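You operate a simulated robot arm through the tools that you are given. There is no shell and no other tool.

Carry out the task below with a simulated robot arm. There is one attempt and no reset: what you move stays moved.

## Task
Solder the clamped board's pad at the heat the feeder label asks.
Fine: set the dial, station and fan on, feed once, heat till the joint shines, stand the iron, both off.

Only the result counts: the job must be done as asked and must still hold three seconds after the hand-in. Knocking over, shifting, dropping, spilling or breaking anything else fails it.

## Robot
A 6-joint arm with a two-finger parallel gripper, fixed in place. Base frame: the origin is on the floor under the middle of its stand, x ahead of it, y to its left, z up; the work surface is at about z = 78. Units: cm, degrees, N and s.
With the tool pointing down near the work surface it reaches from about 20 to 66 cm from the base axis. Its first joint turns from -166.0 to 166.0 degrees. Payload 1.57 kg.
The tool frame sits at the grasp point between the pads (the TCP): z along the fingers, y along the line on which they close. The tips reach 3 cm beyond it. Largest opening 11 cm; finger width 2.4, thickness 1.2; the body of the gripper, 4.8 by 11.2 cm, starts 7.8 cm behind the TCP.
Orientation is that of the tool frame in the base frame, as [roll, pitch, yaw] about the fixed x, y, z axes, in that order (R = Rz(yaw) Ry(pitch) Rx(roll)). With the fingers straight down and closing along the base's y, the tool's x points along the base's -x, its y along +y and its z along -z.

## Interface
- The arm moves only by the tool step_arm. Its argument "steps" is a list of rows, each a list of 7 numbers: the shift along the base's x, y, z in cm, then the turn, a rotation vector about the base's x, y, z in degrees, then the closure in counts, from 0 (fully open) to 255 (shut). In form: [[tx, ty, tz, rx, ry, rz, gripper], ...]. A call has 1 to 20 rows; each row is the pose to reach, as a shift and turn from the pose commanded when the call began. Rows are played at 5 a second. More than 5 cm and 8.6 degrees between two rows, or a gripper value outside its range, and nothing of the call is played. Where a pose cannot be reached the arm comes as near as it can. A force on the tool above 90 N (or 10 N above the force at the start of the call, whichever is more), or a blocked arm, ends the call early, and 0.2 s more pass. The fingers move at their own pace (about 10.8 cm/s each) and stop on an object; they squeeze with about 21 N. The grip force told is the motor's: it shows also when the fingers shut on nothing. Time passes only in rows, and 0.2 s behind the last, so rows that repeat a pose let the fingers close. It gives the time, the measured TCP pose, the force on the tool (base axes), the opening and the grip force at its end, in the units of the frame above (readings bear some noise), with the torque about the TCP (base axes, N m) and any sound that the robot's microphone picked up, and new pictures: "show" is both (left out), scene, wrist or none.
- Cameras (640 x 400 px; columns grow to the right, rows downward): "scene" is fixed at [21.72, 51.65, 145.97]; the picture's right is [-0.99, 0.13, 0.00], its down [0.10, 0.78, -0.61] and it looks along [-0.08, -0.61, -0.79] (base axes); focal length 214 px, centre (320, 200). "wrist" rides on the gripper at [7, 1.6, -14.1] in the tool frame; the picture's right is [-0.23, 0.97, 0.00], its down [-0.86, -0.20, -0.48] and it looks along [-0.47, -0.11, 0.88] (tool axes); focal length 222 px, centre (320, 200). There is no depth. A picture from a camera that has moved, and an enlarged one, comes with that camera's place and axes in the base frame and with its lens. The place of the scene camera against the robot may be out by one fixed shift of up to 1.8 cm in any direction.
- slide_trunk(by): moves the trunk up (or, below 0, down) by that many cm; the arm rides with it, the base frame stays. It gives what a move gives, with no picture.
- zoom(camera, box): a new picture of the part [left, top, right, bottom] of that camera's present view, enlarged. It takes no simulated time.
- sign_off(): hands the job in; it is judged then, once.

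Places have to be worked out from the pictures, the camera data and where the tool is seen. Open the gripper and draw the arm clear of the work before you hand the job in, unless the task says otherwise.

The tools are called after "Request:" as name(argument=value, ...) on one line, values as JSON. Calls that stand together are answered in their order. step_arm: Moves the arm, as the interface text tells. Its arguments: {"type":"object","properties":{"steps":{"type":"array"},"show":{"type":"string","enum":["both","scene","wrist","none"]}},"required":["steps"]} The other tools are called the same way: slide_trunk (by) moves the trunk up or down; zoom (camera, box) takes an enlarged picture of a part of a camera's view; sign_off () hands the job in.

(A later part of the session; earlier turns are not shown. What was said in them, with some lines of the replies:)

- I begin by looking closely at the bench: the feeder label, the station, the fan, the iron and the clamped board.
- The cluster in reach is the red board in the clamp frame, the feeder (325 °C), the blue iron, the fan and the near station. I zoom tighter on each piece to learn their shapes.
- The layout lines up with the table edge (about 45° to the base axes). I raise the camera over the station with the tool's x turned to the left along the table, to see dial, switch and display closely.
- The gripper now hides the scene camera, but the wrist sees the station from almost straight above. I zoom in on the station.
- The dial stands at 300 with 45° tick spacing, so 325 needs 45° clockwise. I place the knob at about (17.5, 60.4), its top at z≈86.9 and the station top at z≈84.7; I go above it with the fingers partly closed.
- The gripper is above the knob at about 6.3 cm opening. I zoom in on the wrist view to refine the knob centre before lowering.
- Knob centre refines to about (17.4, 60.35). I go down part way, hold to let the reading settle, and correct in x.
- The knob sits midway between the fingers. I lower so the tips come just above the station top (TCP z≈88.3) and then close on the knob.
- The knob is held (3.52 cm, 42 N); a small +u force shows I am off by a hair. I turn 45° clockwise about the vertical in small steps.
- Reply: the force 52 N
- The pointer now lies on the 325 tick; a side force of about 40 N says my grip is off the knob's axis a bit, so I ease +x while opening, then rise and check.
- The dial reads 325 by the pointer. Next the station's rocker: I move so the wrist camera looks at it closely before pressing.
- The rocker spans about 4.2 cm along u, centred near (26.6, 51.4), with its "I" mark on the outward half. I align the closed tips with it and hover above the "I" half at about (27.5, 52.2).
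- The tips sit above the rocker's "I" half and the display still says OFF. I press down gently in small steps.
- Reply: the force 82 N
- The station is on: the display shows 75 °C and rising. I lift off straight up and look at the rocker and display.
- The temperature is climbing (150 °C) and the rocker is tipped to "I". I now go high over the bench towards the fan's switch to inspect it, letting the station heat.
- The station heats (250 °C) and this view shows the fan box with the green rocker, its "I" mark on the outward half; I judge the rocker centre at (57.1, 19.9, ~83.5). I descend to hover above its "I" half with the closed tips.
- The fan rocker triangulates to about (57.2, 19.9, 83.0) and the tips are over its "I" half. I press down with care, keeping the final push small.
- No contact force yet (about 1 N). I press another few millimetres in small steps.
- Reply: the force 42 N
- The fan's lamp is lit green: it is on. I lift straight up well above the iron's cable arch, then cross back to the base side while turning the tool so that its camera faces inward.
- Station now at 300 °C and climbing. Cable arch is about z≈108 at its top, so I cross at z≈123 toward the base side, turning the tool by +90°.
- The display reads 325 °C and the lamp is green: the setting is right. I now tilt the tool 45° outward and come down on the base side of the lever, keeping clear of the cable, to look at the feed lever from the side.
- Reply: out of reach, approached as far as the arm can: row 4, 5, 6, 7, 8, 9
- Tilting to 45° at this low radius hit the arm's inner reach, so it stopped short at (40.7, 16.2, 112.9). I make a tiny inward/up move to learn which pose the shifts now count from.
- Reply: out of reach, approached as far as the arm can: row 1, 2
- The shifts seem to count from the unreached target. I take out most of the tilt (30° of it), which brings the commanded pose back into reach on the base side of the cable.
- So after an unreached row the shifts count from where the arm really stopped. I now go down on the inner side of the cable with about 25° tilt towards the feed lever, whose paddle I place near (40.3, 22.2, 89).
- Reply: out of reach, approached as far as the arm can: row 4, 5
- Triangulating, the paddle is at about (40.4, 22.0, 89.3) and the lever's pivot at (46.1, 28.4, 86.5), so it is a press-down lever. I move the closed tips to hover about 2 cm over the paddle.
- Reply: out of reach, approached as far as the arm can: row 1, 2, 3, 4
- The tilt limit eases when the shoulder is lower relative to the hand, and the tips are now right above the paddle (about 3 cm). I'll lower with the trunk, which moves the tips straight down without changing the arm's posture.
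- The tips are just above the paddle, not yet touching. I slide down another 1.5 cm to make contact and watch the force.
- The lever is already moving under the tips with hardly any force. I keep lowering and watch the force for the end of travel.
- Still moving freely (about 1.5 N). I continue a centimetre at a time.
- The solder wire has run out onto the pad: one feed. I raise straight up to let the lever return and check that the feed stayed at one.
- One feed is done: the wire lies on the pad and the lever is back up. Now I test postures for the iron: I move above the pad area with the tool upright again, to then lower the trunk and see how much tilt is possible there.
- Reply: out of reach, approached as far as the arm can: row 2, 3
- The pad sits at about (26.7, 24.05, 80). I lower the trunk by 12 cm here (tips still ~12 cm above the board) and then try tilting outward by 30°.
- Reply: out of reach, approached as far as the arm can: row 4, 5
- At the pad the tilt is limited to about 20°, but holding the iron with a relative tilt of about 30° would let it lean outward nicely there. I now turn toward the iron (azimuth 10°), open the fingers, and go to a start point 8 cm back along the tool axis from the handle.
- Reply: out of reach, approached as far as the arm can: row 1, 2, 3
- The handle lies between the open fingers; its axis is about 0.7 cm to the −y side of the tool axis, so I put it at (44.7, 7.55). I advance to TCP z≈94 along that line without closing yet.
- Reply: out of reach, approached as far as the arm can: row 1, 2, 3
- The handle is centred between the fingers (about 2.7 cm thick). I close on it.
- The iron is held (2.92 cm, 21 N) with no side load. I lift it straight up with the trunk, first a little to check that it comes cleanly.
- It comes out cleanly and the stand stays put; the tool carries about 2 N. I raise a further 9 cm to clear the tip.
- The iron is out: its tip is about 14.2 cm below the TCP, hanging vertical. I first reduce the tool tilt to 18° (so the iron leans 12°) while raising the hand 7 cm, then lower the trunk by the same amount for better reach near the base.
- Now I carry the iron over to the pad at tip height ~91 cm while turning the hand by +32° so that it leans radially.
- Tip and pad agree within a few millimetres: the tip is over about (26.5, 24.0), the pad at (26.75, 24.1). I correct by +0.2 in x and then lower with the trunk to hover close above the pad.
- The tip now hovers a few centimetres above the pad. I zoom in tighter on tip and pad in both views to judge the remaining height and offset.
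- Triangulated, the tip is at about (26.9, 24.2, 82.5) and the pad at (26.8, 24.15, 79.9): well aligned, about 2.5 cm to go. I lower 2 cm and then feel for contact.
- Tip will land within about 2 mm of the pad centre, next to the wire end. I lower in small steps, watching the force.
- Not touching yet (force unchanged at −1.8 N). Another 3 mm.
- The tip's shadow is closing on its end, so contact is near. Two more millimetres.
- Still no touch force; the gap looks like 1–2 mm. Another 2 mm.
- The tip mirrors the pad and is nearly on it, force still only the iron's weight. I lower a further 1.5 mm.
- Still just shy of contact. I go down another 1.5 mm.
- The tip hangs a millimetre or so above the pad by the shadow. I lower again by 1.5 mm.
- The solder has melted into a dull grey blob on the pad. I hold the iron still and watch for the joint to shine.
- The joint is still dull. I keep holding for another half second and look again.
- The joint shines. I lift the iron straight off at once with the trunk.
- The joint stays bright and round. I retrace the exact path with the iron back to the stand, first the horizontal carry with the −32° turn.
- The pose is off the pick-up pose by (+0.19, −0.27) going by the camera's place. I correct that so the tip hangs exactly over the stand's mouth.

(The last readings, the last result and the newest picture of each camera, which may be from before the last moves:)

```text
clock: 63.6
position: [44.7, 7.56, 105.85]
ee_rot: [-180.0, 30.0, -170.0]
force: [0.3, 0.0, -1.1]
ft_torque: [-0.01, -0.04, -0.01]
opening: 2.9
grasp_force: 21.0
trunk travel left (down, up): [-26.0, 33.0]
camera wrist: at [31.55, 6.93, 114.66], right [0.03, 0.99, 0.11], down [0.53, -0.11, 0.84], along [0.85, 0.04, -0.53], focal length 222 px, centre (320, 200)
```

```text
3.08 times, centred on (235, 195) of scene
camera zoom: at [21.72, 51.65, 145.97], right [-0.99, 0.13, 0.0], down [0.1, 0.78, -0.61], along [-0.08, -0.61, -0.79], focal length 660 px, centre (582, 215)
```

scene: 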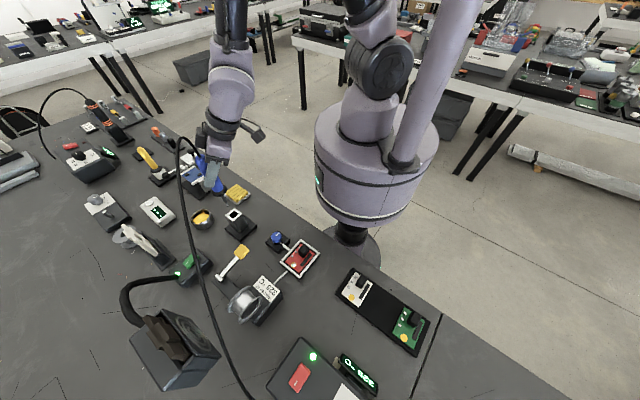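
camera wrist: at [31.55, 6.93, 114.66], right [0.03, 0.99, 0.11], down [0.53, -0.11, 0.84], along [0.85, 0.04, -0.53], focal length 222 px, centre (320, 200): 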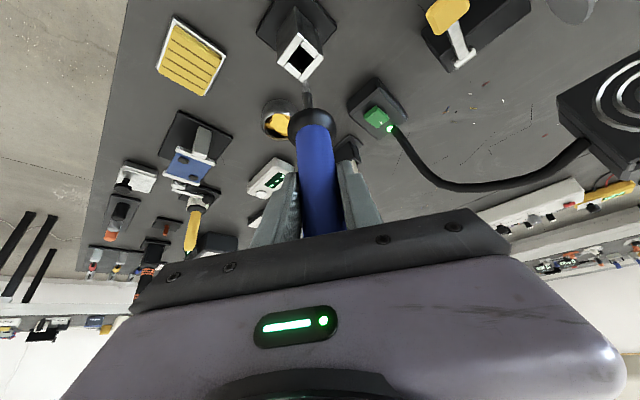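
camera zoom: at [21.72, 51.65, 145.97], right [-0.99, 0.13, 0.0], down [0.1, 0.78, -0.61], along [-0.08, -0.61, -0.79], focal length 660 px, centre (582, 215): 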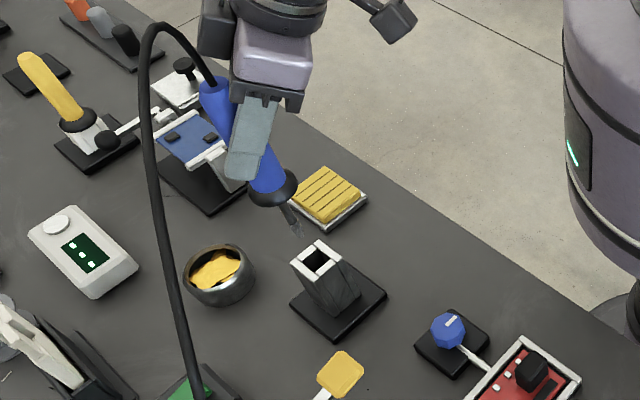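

The view now matches the pick-up view. I lower the iron into the stand with the trunk, checking force and picture part way.

Request:
slide_trunk(by=-5)

Request:
zoom(camera="wrist", box=[220, 0, 420, 200])

Request:
zoom(camera="scene", box=[200, 170, 270, 250])

```text
clock: 64.6
position: [44.71, 7.65, 100.9]
ee_rot: [-179.9, 30.1, -170.0]
force: [-0.8, -0.3, -1.7]
ft_torque: [0.02, -0.04, -0.02]
opening: 2.89
grasp_force: 21.0
trunk travel left (down, up): [-21.0, 38.0]
```

```text
2.00 times, centred on (320, 100) of wrist
camera zoom: at [31.54, 6.93, 109.67], right [0.03, 0.99, 0.11], down [0.53, -0.11, 0.84], along [0.85, 0.04, -0.53], focal length 444 px, centre (320, 400)
```

zoom: 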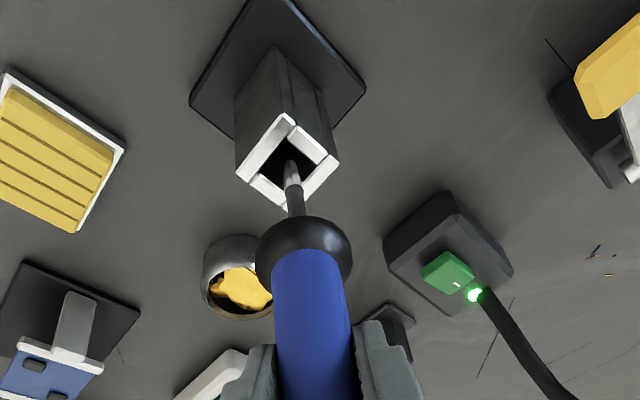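

```text
5.00 times, centred on (235, 210) of scene
camera zoom: at [21.72, 51.65, 145.97], right [-0.99, 0.13, 0.0], down [0.1, 0.78, -0.61], along [-0.08, -0.61, -0.79], focal length 1072 px, centre (745, 150)
```

zoom: 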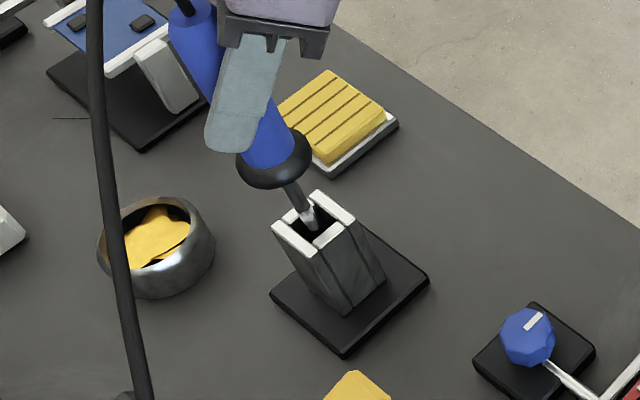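

The tip is entering the middle of the stand's mouth with no contact force. I lower a further 6 cm.

Request:
slide_trunk(by=-6)

Request:
zoom(camera="wrist", box=[220, 20, 420, 220])

Request:
zoom(camera="scene", box=[200, 170, 270, 250])

```text
clock: 65.6
position: [44.68, 7.64, 94.9]
ee_rot: [-180.0, 30.0, -170.0]
force: [-1.0, 0.0, -1.4]
ft_torque: [0.03, -0.01, 0.0]
opening: 2.89
grasp_force: 21.2
trunk travel left (down, up): [-15.0, 44.0]
```

```text
2.00 times, centred on (320, 120) of wrist
camera zoom: at [31.54, 6.93, 103.67], right [0.03, 0.99, 0.11], down [0.53, -0.11, 0.84], along [0.85, 0.04, -0.53], focal length 444 px, centre (320, 360)
```

zoom: 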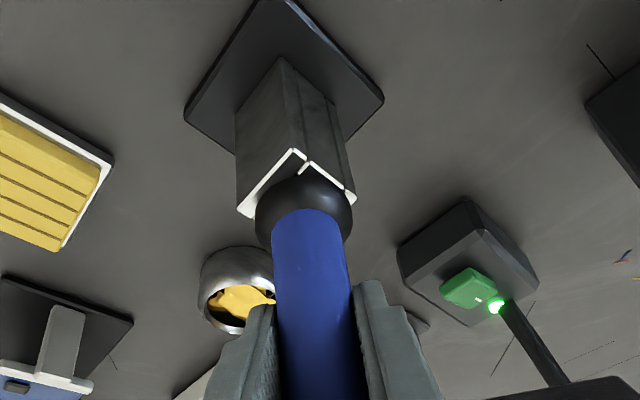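

```text
5.00 times, centred on (235, 210) of scene
camera zoom: at [21.72, 51.65, 145.97], right [-0.99, 0.13, 0.0], down [0.1, 0.78, -0.61], along [-0.08, -0.61, -0.79], focal length 1072 px, centre (745, 150)
```

zoom: 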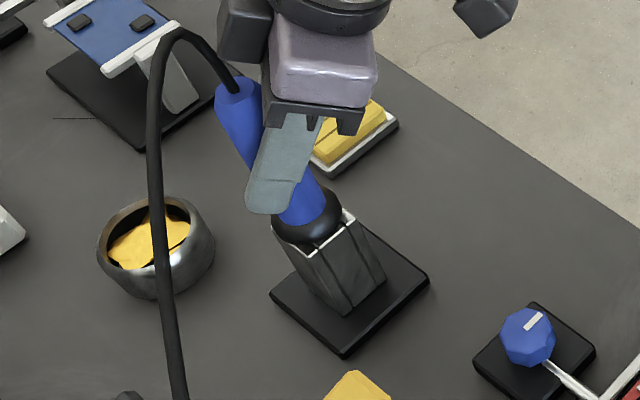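

About 1 cm remains to the seated height (camera z was 102.63 when seated). I lower it gently to that.

Request:
slide_trunk(by=-0.9)

Request:
zoom(camera="wrist", box=[220, 60, 420, 240])

```text
clock: 66.1
position: [44.85, 7.52, 93.96]
ee_rot: [-179.9, 30.1, -169.9]
force: [-0.1, -0.1, 7.9]
ft_torque: [-0.03, -0.18, -0.03]
opening: 2.92
grasp_force: 21.1
trunk travel left (down, up): [-14.1, 44.8]
```

```text
2.22 times, centred on (320, 150) of wrist
camera zoom: at [31.53, 6.93, 102.81], right [0.02, 0.99, 0.11], down [0.53, -0.11, 0.84], along [0.85, 0.04, -0.53], focal length 494 px, centre (320, 311)
```

zoom: 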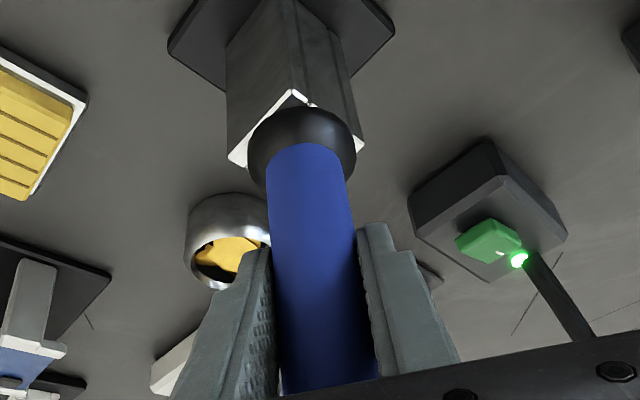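

The iron is seated (8 N upward contact, same look as before pick-up). I open the fingers and look before withdrawing.

Request:
step_arm(steps=[[0, 0, 0.1, 0, 0, 0, 220], [0, 0, 0.1, 0, 0, 0, 180], [0, 0, 0.1, 0, 0, 0, 140], [0, 0, 0.1, 0, 0, 0, 93], [0, 0, 0.1, 0, 0, 0, 93]], show="wrist")

Request:
zoom(camera="wrist", box=[220, 60, 420, 240])

Request:
zoom(camera="scene", box=[200, 170, 270, 250])

```text
clock: 67.3
position: [44.8, 7.47, 93.99]
ee_rot: [-180.0, 30.1, -170.0]
force: [0.3, 0.1, -0.3]
ft_torque: [-0.03, 0.04, -0.01]
opening: 6.98
grasp_force: 0.1
trunk travel left (down, up): [-14.1, 44.8]
camera wrist: at [31.52, 6.91, 102.87], right [0.03, 0.99, 0.11], down [0.53, -0.11, 0.84], along [0.85, 0.04, -0.53], focal length 222 px, centre (320, 200)
```

wrist: 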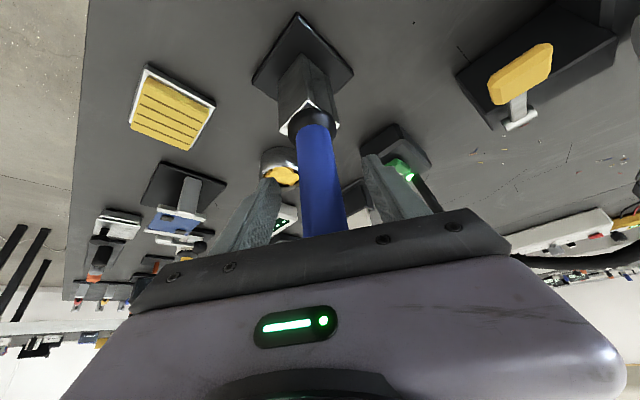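

```text
2.22 times, centred on (320, 150) of wrist
camera zoom: at [31.52, 6.91, 102.87], right [0.03, 0.99, 0.11], down [0.53, -0.11, 0.84], along [0.85, 0.04, -0.53], focal length 494 px, centre (320, 311)
```

zoom: 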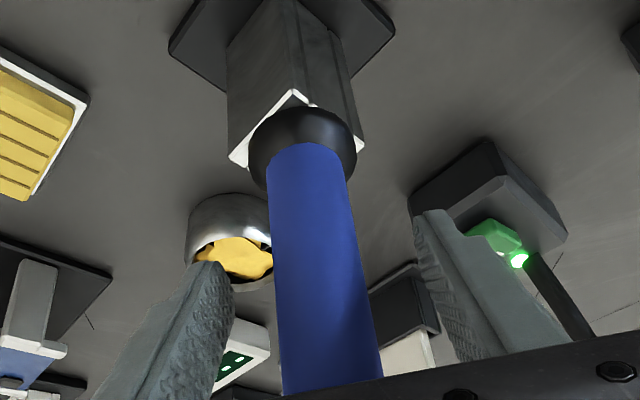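

```text
5.00 times, centred on (235, 210) of scene
camera zoom: at [21.72, 51.65, 145.97], right [-0.99, 0.13, 0.0], down [0.1, 0.78, -0.61], along [-0.08, -0.61, -0.79], focal length 1072 px, centre (745, 150)
```

zoom: 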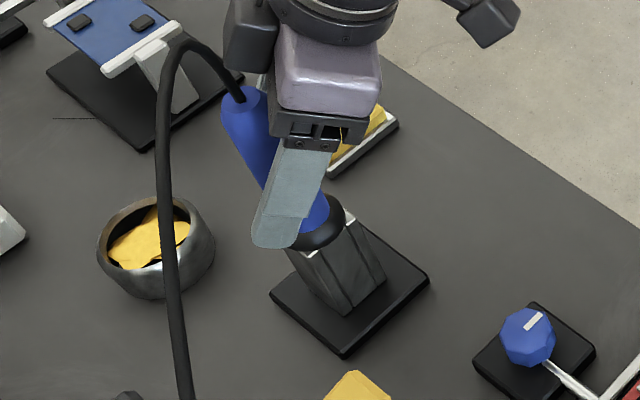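

The iron stands on its own in the stand. I back out along the tool axis, inward and up, clear of the handle and cable.

Request:
step_arm(steps=[[-0.9, 0, 1.7, 0, 0, 0, 93], [-1.9, 0, 3.4, 0, 0, 0, 93], [-2.8, 0, 5.1, 0, 0, 0, 93], [-3.7, 0, 6.8, 0, 0, 0, 93], [-4.4, 0, 8.2, 0, 0, 0, 93], [-4.4, 0, 8.2, 0, 0, 0, 93]], show="both")

Request:
zoom(camera="scene", box=[170, 130, 300, 260])

```text
clock: 68.7
position: [40.54, 7.29, 101.93]
ee_rot: [-179.8, 30.2, -170.0]
force: [-0.4, -0.3, -0.1]
ft_torque: [-0.05, -0.01, 0.01]
opening: 7.0
grasp_force: 0.0
out of reach, approached as far as the arm can: row 5, 6
trunk travel left (down, up): [-14.1, 44.8]
camera wrist: at [27.42, 6.74, 110.63], right [0.03, 0.99, 0.11], down [0.53, -0.11, 0.84], along [0.85, 0.04, -0.52], focal length 222 px, centre (320, 200)
```

scene: 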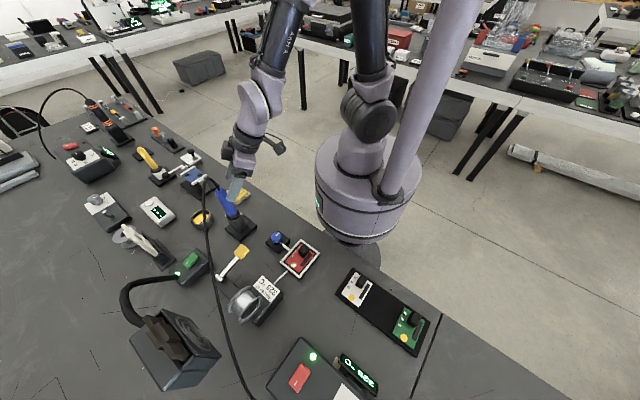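
wrist: 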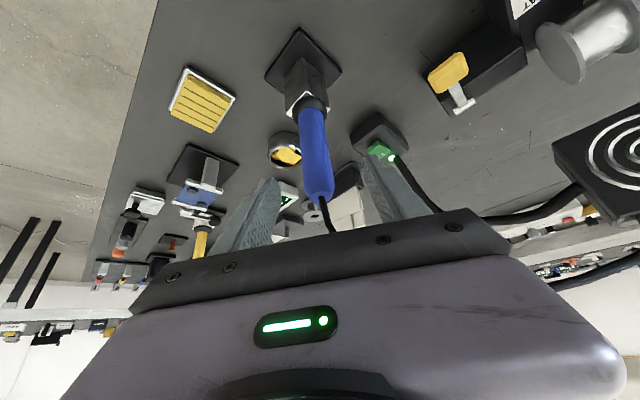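

```text
3.08 times, centred on (235, 195) of scene
camera zoom: at [21.72, 51.65, 145.97], right [-0.99, 0.13, 0.0], down [0.1, 0.78, -0.61], along [-0.08, -0.61, -0.79], focal length 660 px, centre (582, 215)
```

zoom: 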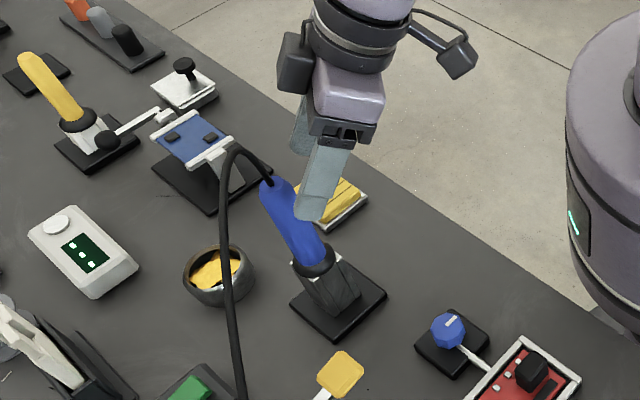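

The iron stands as it did before. Now to switch off: I raise the trunk back, straighten the tool and close the fingers, staying inside of the cable.

Request:
slide_trunk(by=13.4)

Request:
step_arm(steps=[[0, 0, 2, -1.3, 7.4, 0, 93], [0, 0, 4, -2.6, 14.8, 0, 150], [0, 0, 6, -3.9, 22.2, 0, 220], [0, 0, 8, -5.2, 29.6, 0, 255], [0, 0, 8, -5.2, 29.6, 0, 255]], show="scene")

```text
clock: 70.4
position: [40.69, 7.41, 115.14]
ee_rot: [-179.7, 30.1, -169.9]
force: [0.4, -0.2, -0.1]
ft_torque: [-0.01, 0.01, 0.02]
opening: 7.0
grasp_force: 0.2
trunk travel left (down, up): [-27.5, 31.4]
```

```text
clock: 71.6
position: [40.72, 7.35, 123.35]
ee_rot: [-179.7, 0.1, -170.0]
force: [-0.1, 0.1, -0.2]
ft_torque: [-0.01, 0.02, 0.01]
opening: 0.02
grasp_force: 20.4
out of reach, approached as far as the arm can: row 1, 2
trunk travel left (down, up): [-27.5, 31.4]
```

scene: 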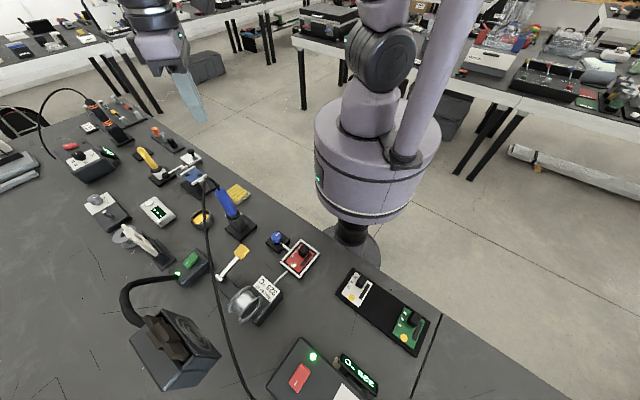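

Now I cross at z≈123 to above the fan switch's inner ("O") half at about (56.3, 19.0), turning the hand to line up with the rocker.

Request:
step_arm(steps=[[3.1, 2.35, 0, 0, 0, 7, 255], [6.2, 4.7, 0, 0, 0, 14, 255], [9.3, 7.0, 0, 0, 0, 21, 255], [12.4, 9.3, 0, 0, 0, 28, 255], [15.6, 11.7, 0, 0, 0, 35, 255], [15.6, 11.7, -4.5, 0, 0, 35, 255], [15.6, 11.7, -9, 0, 0, 35, 255], [15.6, 11.7, -13.5, 0, 0, 35, 255], [15.6, 11.7, -18, 0, 0, 35, 255], [15.6, 11.7, -22.5, 0, 0, 35, 255], [15.6, 11.7, -27, 0, 0, 35, 255], [15.6, 11.7, -29, 0, 0, 35, 255], [15.6, 11.7, -29, 0, 0, 35, 255]], show="both")

Request:
zoom(camera="wrist", box=[240, 60, 400, 240])

Request:
zoom(camera="scene", box=[130, 200, 250, 320])

```text
clock: 74.4
position: [56.12, 19.21, 94.22]
ee_rot: [-179.7, 0.1, -135.0]
force: [-0.1, 0.3, -0.4]
ft_torque: [0.0, -0.01, 0.01]
opening: 0.01
grasp_force: 21.1
trunk travel left (down, up): [-27.5, 31.4]
camera wrist: at [49.96, 15.37, 108.45], right [-0.53, 0.85, 0.0], down [0.74, 0.46, 0.48], along [0.41, 0.25, -0.88], focal length 222 px, centre (320, 200)
```

scene: 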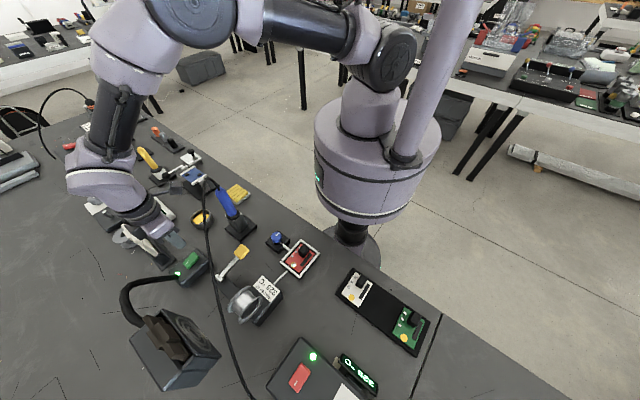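
wrist: 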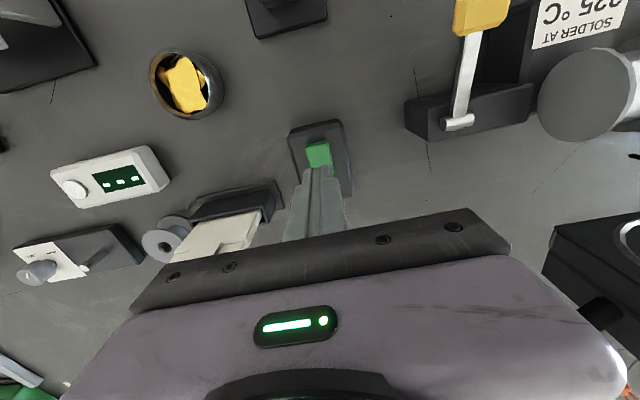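

```text
2.22 times, centred on (320, 150) of wrist
camera zoom: at [49.96, 15.37, 108.45], right [-0.53, 0.85, 0.0], down [0.74, 0.46, 0.48], along [0.41, 0.25, -0.88], focal length 494 px, centre (320, 311)
```

zoom: 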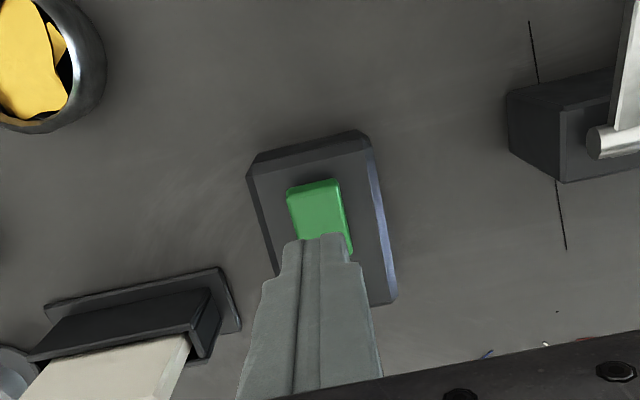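

```text
3.33 times, centred on (190, 260) of scene
camera zoom: at [21.72, 51.65, 145.97], right [-0.99, 0.13, 0.0], down [0.1, 0.78, -0.61], along [-0.08, -0.61, -0.79], focal length 715 px, centre (753, 0)
```

zoom: 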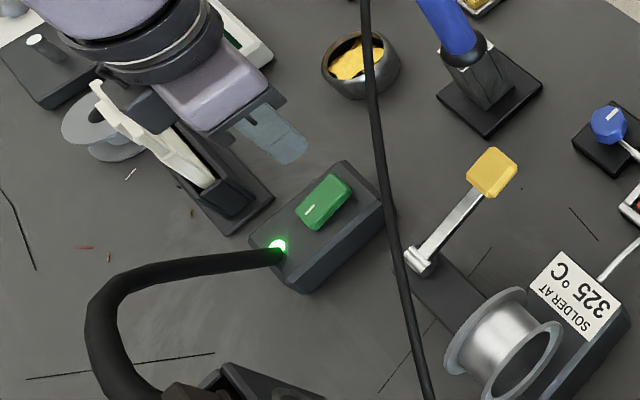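

The lamp is still lit and the tips sit over the inner "O" half. I press down gently as before.

Request:
step_arm(steps=[[0.1, 0, -3.5, 0, 0, 0, 255], [0.1, 0, -6.5, 0, 0, 0, 255], [0.1, 0, -7.3, 0, 0, 0, 255], [0.1, 0, -7.8, 0, 0, 0, 255], [0.1, 0, -8.2, 0, 0, 0, 255]], show="none")

Request:
zoom(camera="scene", box=[130, 200, 250, 320])

Request:
zoom(camera="wrist", box=[240, 60, 400, 240])

```text
clock: 75.6
position: [56.25, 19.06, 86.42]
ee_rot: [-179.6, 0.4, -134.9]
force: [-4.1, -2.4, 40.4]
ft_torque: [0.31, -0.15, -0.02]
opening: 0.0
grasp_force: 21.4
trunk travel left (down, up): [-27.5, 31.4]
```

```text
3.33 times, centred on (190, 260) of scene
camera zoom: at [21.72, 51.65, 145.97], right [-0.99, 0.13, 0.0], down [0.1, 0.78, -0.61], along [-0.08, -0.61, -0.79], focal length 715 px, centre (753, 0)
```

zoom: 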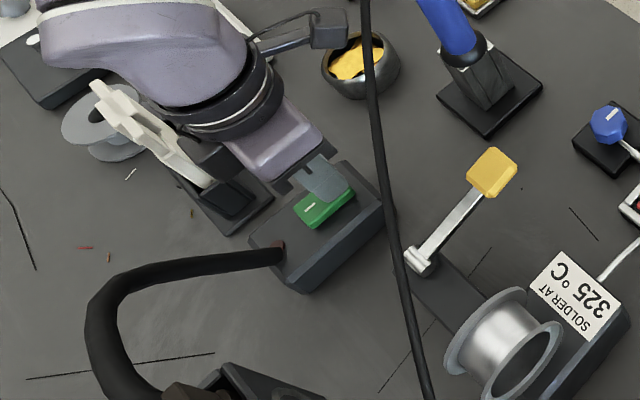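

```text
2.22 times, centred on (320, 150) of wrist
camera zoom: at [50.06, 15.32, 100.58], right [-0.53, 0.85, -0.01], down [0.74, 0.46, 0.49], along [0.42, 0.25, -0.87], focal length 494 px, centre (320, 311)
```

zoom: 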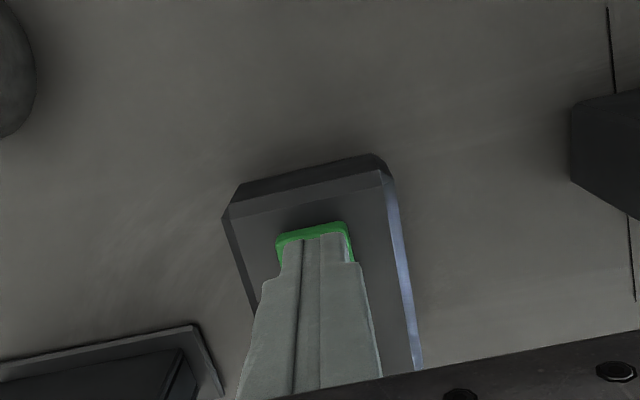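

The fan's lamp is out: fan off. I lift straight up and cross high over to the station's rocker.

Request:
step_arm(steps=[[0, 0, 1, 0, 0, 0, 255], [0, 0, 5.5, 0, 0, 0, 255], [0, 0, 10, 0, 0, 0, 255], [0, 0, 14.5, 0, 0, 0, 255], [0, 0, 19, 0, 0, 0, 255], [0, 0, 23.5, 0, 0, 0, 255], [0, 0, 28, 0, 0, 0, 255], [0, 0, 32.5, 0, 0, 0, 255], [0, 0, 37, 0, 0, 0, 255], [-3, 3.1, 37.5, 0, 0, 0, 255], [-6.2, 6.4, 37.5, 0, 0, 0, 255], [-9.4, 9.7, 37.5, 0, 0, 0, 255], [-12.6, 13, 37.5, 0, 0, 0, 255], [-15.8, 16.3, 37.5, 0, 0, 0, 255], [-19, 19.6, 37.5, 0, 0, 0, 255], [-22.2, 22.9, 37.5, 0, 0, 0, 255], [-25.4, 26.2, 37.5, 0, 0, 0, 255], [-28.4, 29.3, 37.5, 0, 0, 0, 255], [-30.4, 31.5, 35, 0, 0, 0, 255], [-30.4, 31.5, 32, 0, 0, 0, 255]], show="wrist")

Request:
zoom(camera="wrist", box=[220, 40, 440, 240])

```text
clock: 79.8
position: [26.14, 50.28, 117.64]
ee_rot: [-179.8, 0.1, -135.0]
force: [0.2, -0.1, 0.3]
ft_torque: [0.0, -0.02, -0.01]
opening: 0.0
grasp_force: 21.3
trunk travel left (down, up): [-27.5, 31.4]
camera wrist: at [20.05, 46.62, 131.86], right [-0.53, 0.85, 0.0], down [0.74, 0.46, 0.48], along [0.41, 0.25, -0.88], focal length 222 px, centre (320, 200)
```

wrist: 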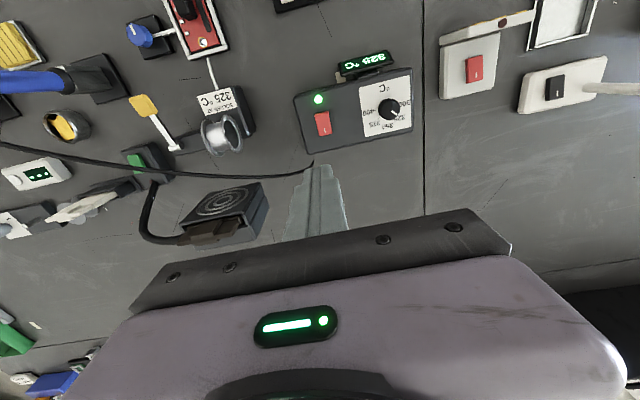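

```text
2.00 times, centred on (330, 140) of wrist
camera zoom: at [20.05, 46.62, 131.86], right [-0.53, 0.85, 0.0], down [0.74, 0.46, 0.48], along [0.41, 0.25, -0.88], focal length 444 px, centre (300, 320)
```

zoom: 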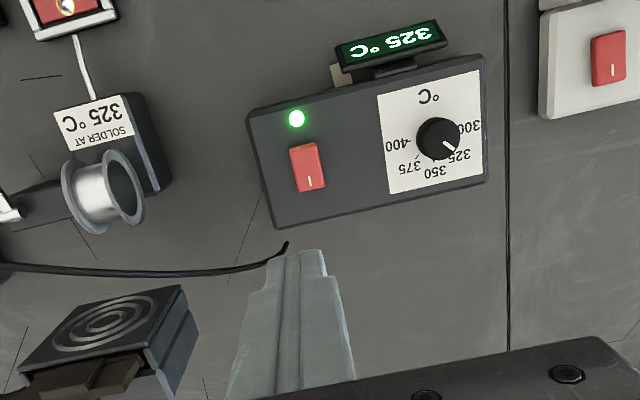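

The station still reads 325 °C with its lamp lit. I come down on the rocker's inner "O" half at about (25.7, 50.5) and press gently.

Request:
step_arm(steps=[[-0.3, 0.2, -4.9, 0, 0, 0, 255], [-0.3, 0.2, -9.8, 0, 0, 0, 255], [-0.3, 0.2, -14.7, 0, 0, 0, 255], [-0.3, 0.2, -19.6, 0, 0, 0, 255], [-0.3, 0.2, -24, 0, 0, 0, 255], [-0.3, 0.2, -24, 0, 0, 0, 255]], show="wrist")

Request:
zoom(camera="wrist", box=[240, 60, 400, 240])

```text
clock: 81.2
position: [25.81, 50.61, 94.33]
ee_rot: [-179.8, 0.1, -135.0]
force: [0.4, 0.5, 0.2]
ft_torque: [-0.02, 0.01, 0.0]
opening: 0.0
grasp_force: 20.6
trunk travel left (down, up): [-27.5, 31.4]
camera wrist: at [19.62, 46.87, 108.44], right [-0.53, 0.85, 0.0], down [0.74, 0.46, 0.48], along [0.41, 0.25, -0.88], focal length 222 px, centre (320, 200)
```

wrist: 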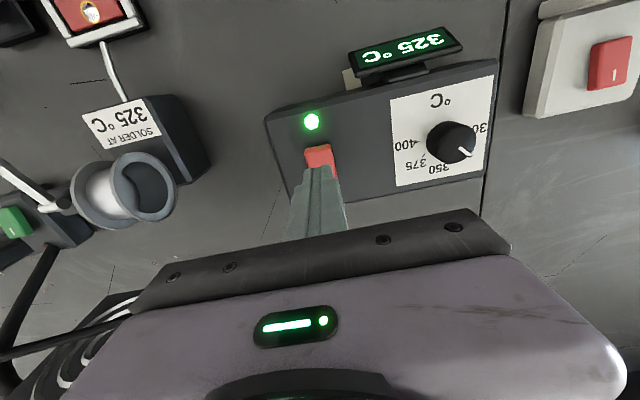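

```text
2.22 times, centred on (320, 150) of wrist
camera zoom: at [19.62, 46.87, 108.44], right [-0.53, 0.85, 0.0], down [0.74, 0.46, 0.48], along [0.41, 0.25, -0.88], focal length 494 px, centre (320, 311)
```

zoom: 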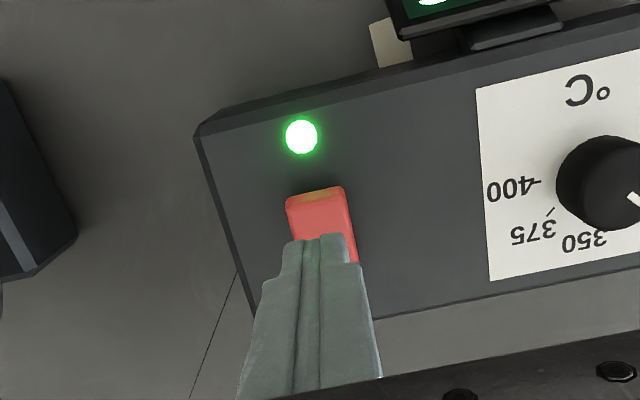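

The tips are over the inner half of the red rocker. I press down in small steps.

Request:
step_arm(steps=[[-0.1, 0, -2.5, 0, 0, 0, 255], [-0.1, 0, -4.2, 0, 0, 0, 255], [-0.1, 0, -4.7, 0, 0, 0, 255], [-0.1, 0, -5.1, 0, 0, 0, 255]], show="none")

Request:
zoom(camera="wrist", box=[240, 20, 480, 240])

```text
clock: 82.2
position: [25.51, 50.71, 89.49]
ee_rot: [-180.0, 0.6, -135.1]
force: [-2.9, -8.1, 52.0]
ft_torque: [0.14, -0.26, -0.09]
opening: 0.03
grasp_force: 20.8
trunk travel left (down, up): [-27.5, 31.4]
```

```text
1.82 times, centred on (360, 130) of wrist
camera zoom: at [19.38, 46.79, 103.57], right [-0.53, 0.85, 0.0], down [0.74, 0.46, 0.49], along [0.41, 0.26, -0.87], focal length 404 px, centre (247, 327)
```

zoom: 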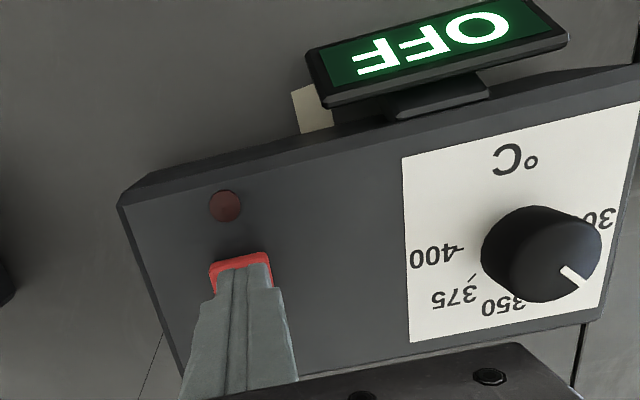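

The station reads OFF and its lamp is dark. I lift straight up, draw back to the start position and open the gripper.

Request:
step_arm(steps=[[0, 0, 1, 0, 0, 0, 255], [0, 0, 5.5, 0, 0, 0, 255], [0, 0, 10, 0, 0, 0, 255], [0, 0, 14.5, 0, 0, 0, 255], [0, 0, 19, 0, 0, 0, 255], [0, 0, 23.5, 0, 0, 0, 255], [0, 0, 28, 0, 0, 0, 255], [0, 0, 32.5, 0, 0, 0, 255], [0, 0, 37, 0, 0, 0, 255], [-1.5, -4.2, 38, 0, 0, 0, 200], [-3, -8.6, 39, 0, 0, 0, 100], [-4.5, -13, 39.5, 0, 0, 0, 0], [-6, -17.2, 39.5, 0, 0, 0, 0], [-6.8, -19.1, 39.5, 0, 0, 0, 0], [-6.8, -19.1, 39.5, 0, 0, 0, 0]], show="both")

Request:
zoom(camera="scene", box=[250, 320, 390, 400])

Request:
zoom(camera="scene", box=[200, 170, 330, 310])

Request:
zoom(camera="scene", box=[100, 220, 260, 400])

Request:
zoom(camera="scene", box=[278, 240, 308, 270])

```text
clock: 85.4
position: [18.59, 31.65, 128.51]
ee_rot: [-179.8, -0.2, -135.1]
force: [-0.7, -0.5, -0.6]
ft_torque: [0.04, 0.0, 0.01]
opening: 11.0
grasp_force: 0.0
trunk travel left (down, up): [-27.5, 31.4]
camera wrist: at [12.62, 28.05, 142.67], right [-0.53, 0.85, -0.01], down [0.74, 0.47, 0.48], along [0.41, 0.25, -0.88], focal length 222 px, centre (320, 200)
```

scene: 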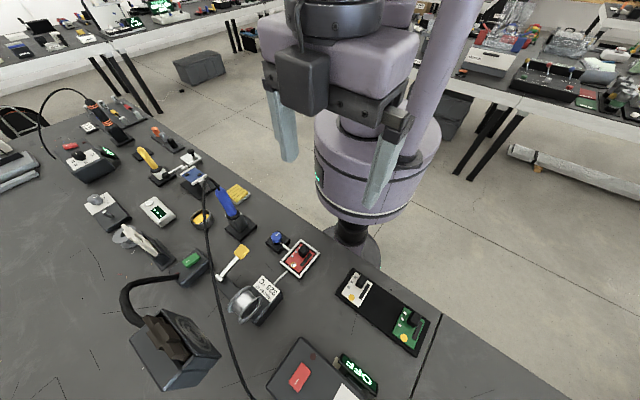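
wrist: 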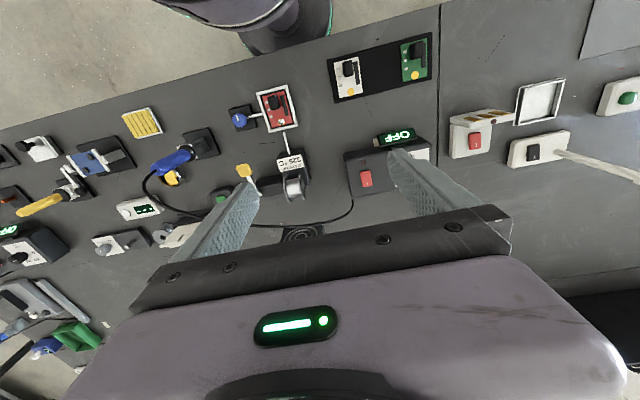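

```text
4.57 times, centred on (320, 360) of scene
camera zoom: at [21.72, 51.65, 145.97], right [-0.99, 0.13, 0.0], down [0.1, 0.78, -0.61], along [-0.08, -0.61, -0.79], focal length 980 px, centre (320, -531)
```

zoom: 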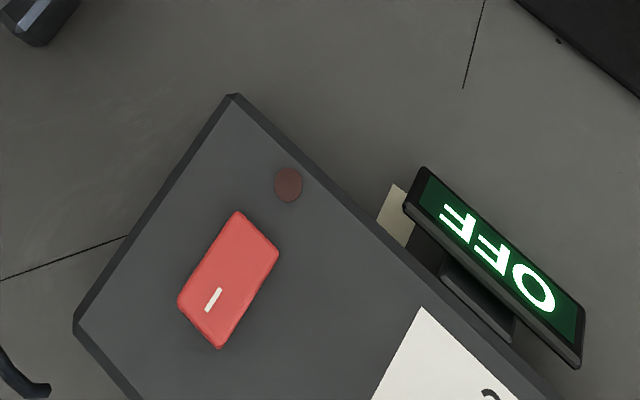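

```text
2.86 times, centred on (265, 240) of scene
camera zoom: at [21.72, 51.65, 145.97], right [-0.99, 0.13, 0.0], down [0.1, 0.78, -0.61], along [-0.08, -0.61, -0.79], focal length 613 px, centre (477, 86)
```

zoom: 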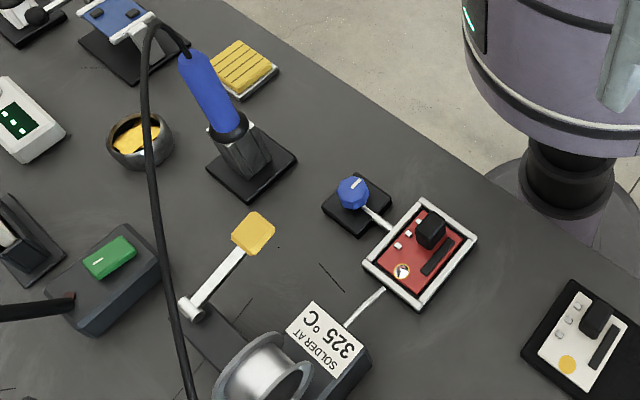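

```text
2.22 times, centred on (180, 310) of scene
camera zoom: at [21.72, 51.65, 145.97], right [-0.99, 0.13, 0.0], down [0.1, 0.78, -0.61], along [-0.08, -0.61, -0.79], focal length 477 px, centre (631, -44)
```

zoom: 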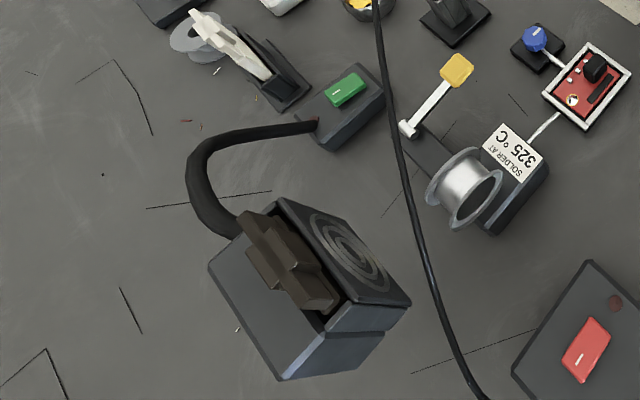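

```text
13.33 times, centred on (293, 255) of scene
camera zoom: at [21.72, 51.65, 145.97], right [-0.99, 0.13, 0.0], down [0.1, 0.78, -0.61], along [-0.08, -0.61, -0.79], focal length 2860 px, centre (680, -533)
```

zoom: 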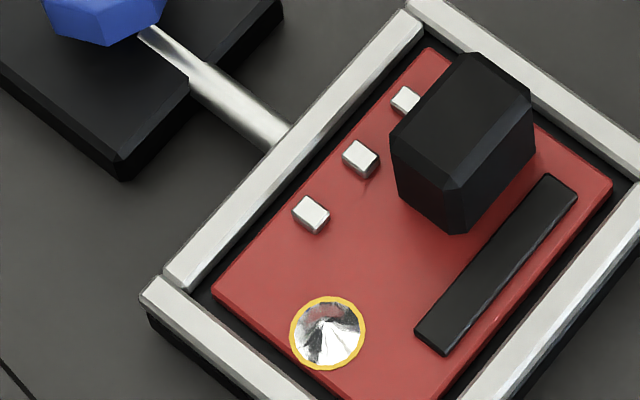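

The joint is bright and round, and the iron stands in its stand as at the start. Station and fan are both off, nothing else has shifted, and the gripper is open and clear. I hand the job in.

Request:
sign_off()

```text
The job is handed in.
```

The clamped red board's pad is soldered at 325 °C, as the feeder label asks, and I have handed the job in. The hand-in did not return a pass or fail.

- **Heat:** I turned the dial from 300 to 325. The station display reached 325 °C and its lamp was lit before I soldered.
- **Feed:** I pressed the lever once, and the wire ran out onto the pad.
- **Joint:** I held the iron on the pad until the solder turned from dull grey to bright, then lifted it off straight away.
- **Afterwards:** The iron is back in its stand. The fan and then the station are off: the display reads OFF and both lamps are dark.

In the last pictures nothing else had moved, and the gripper was open and clear of the work.
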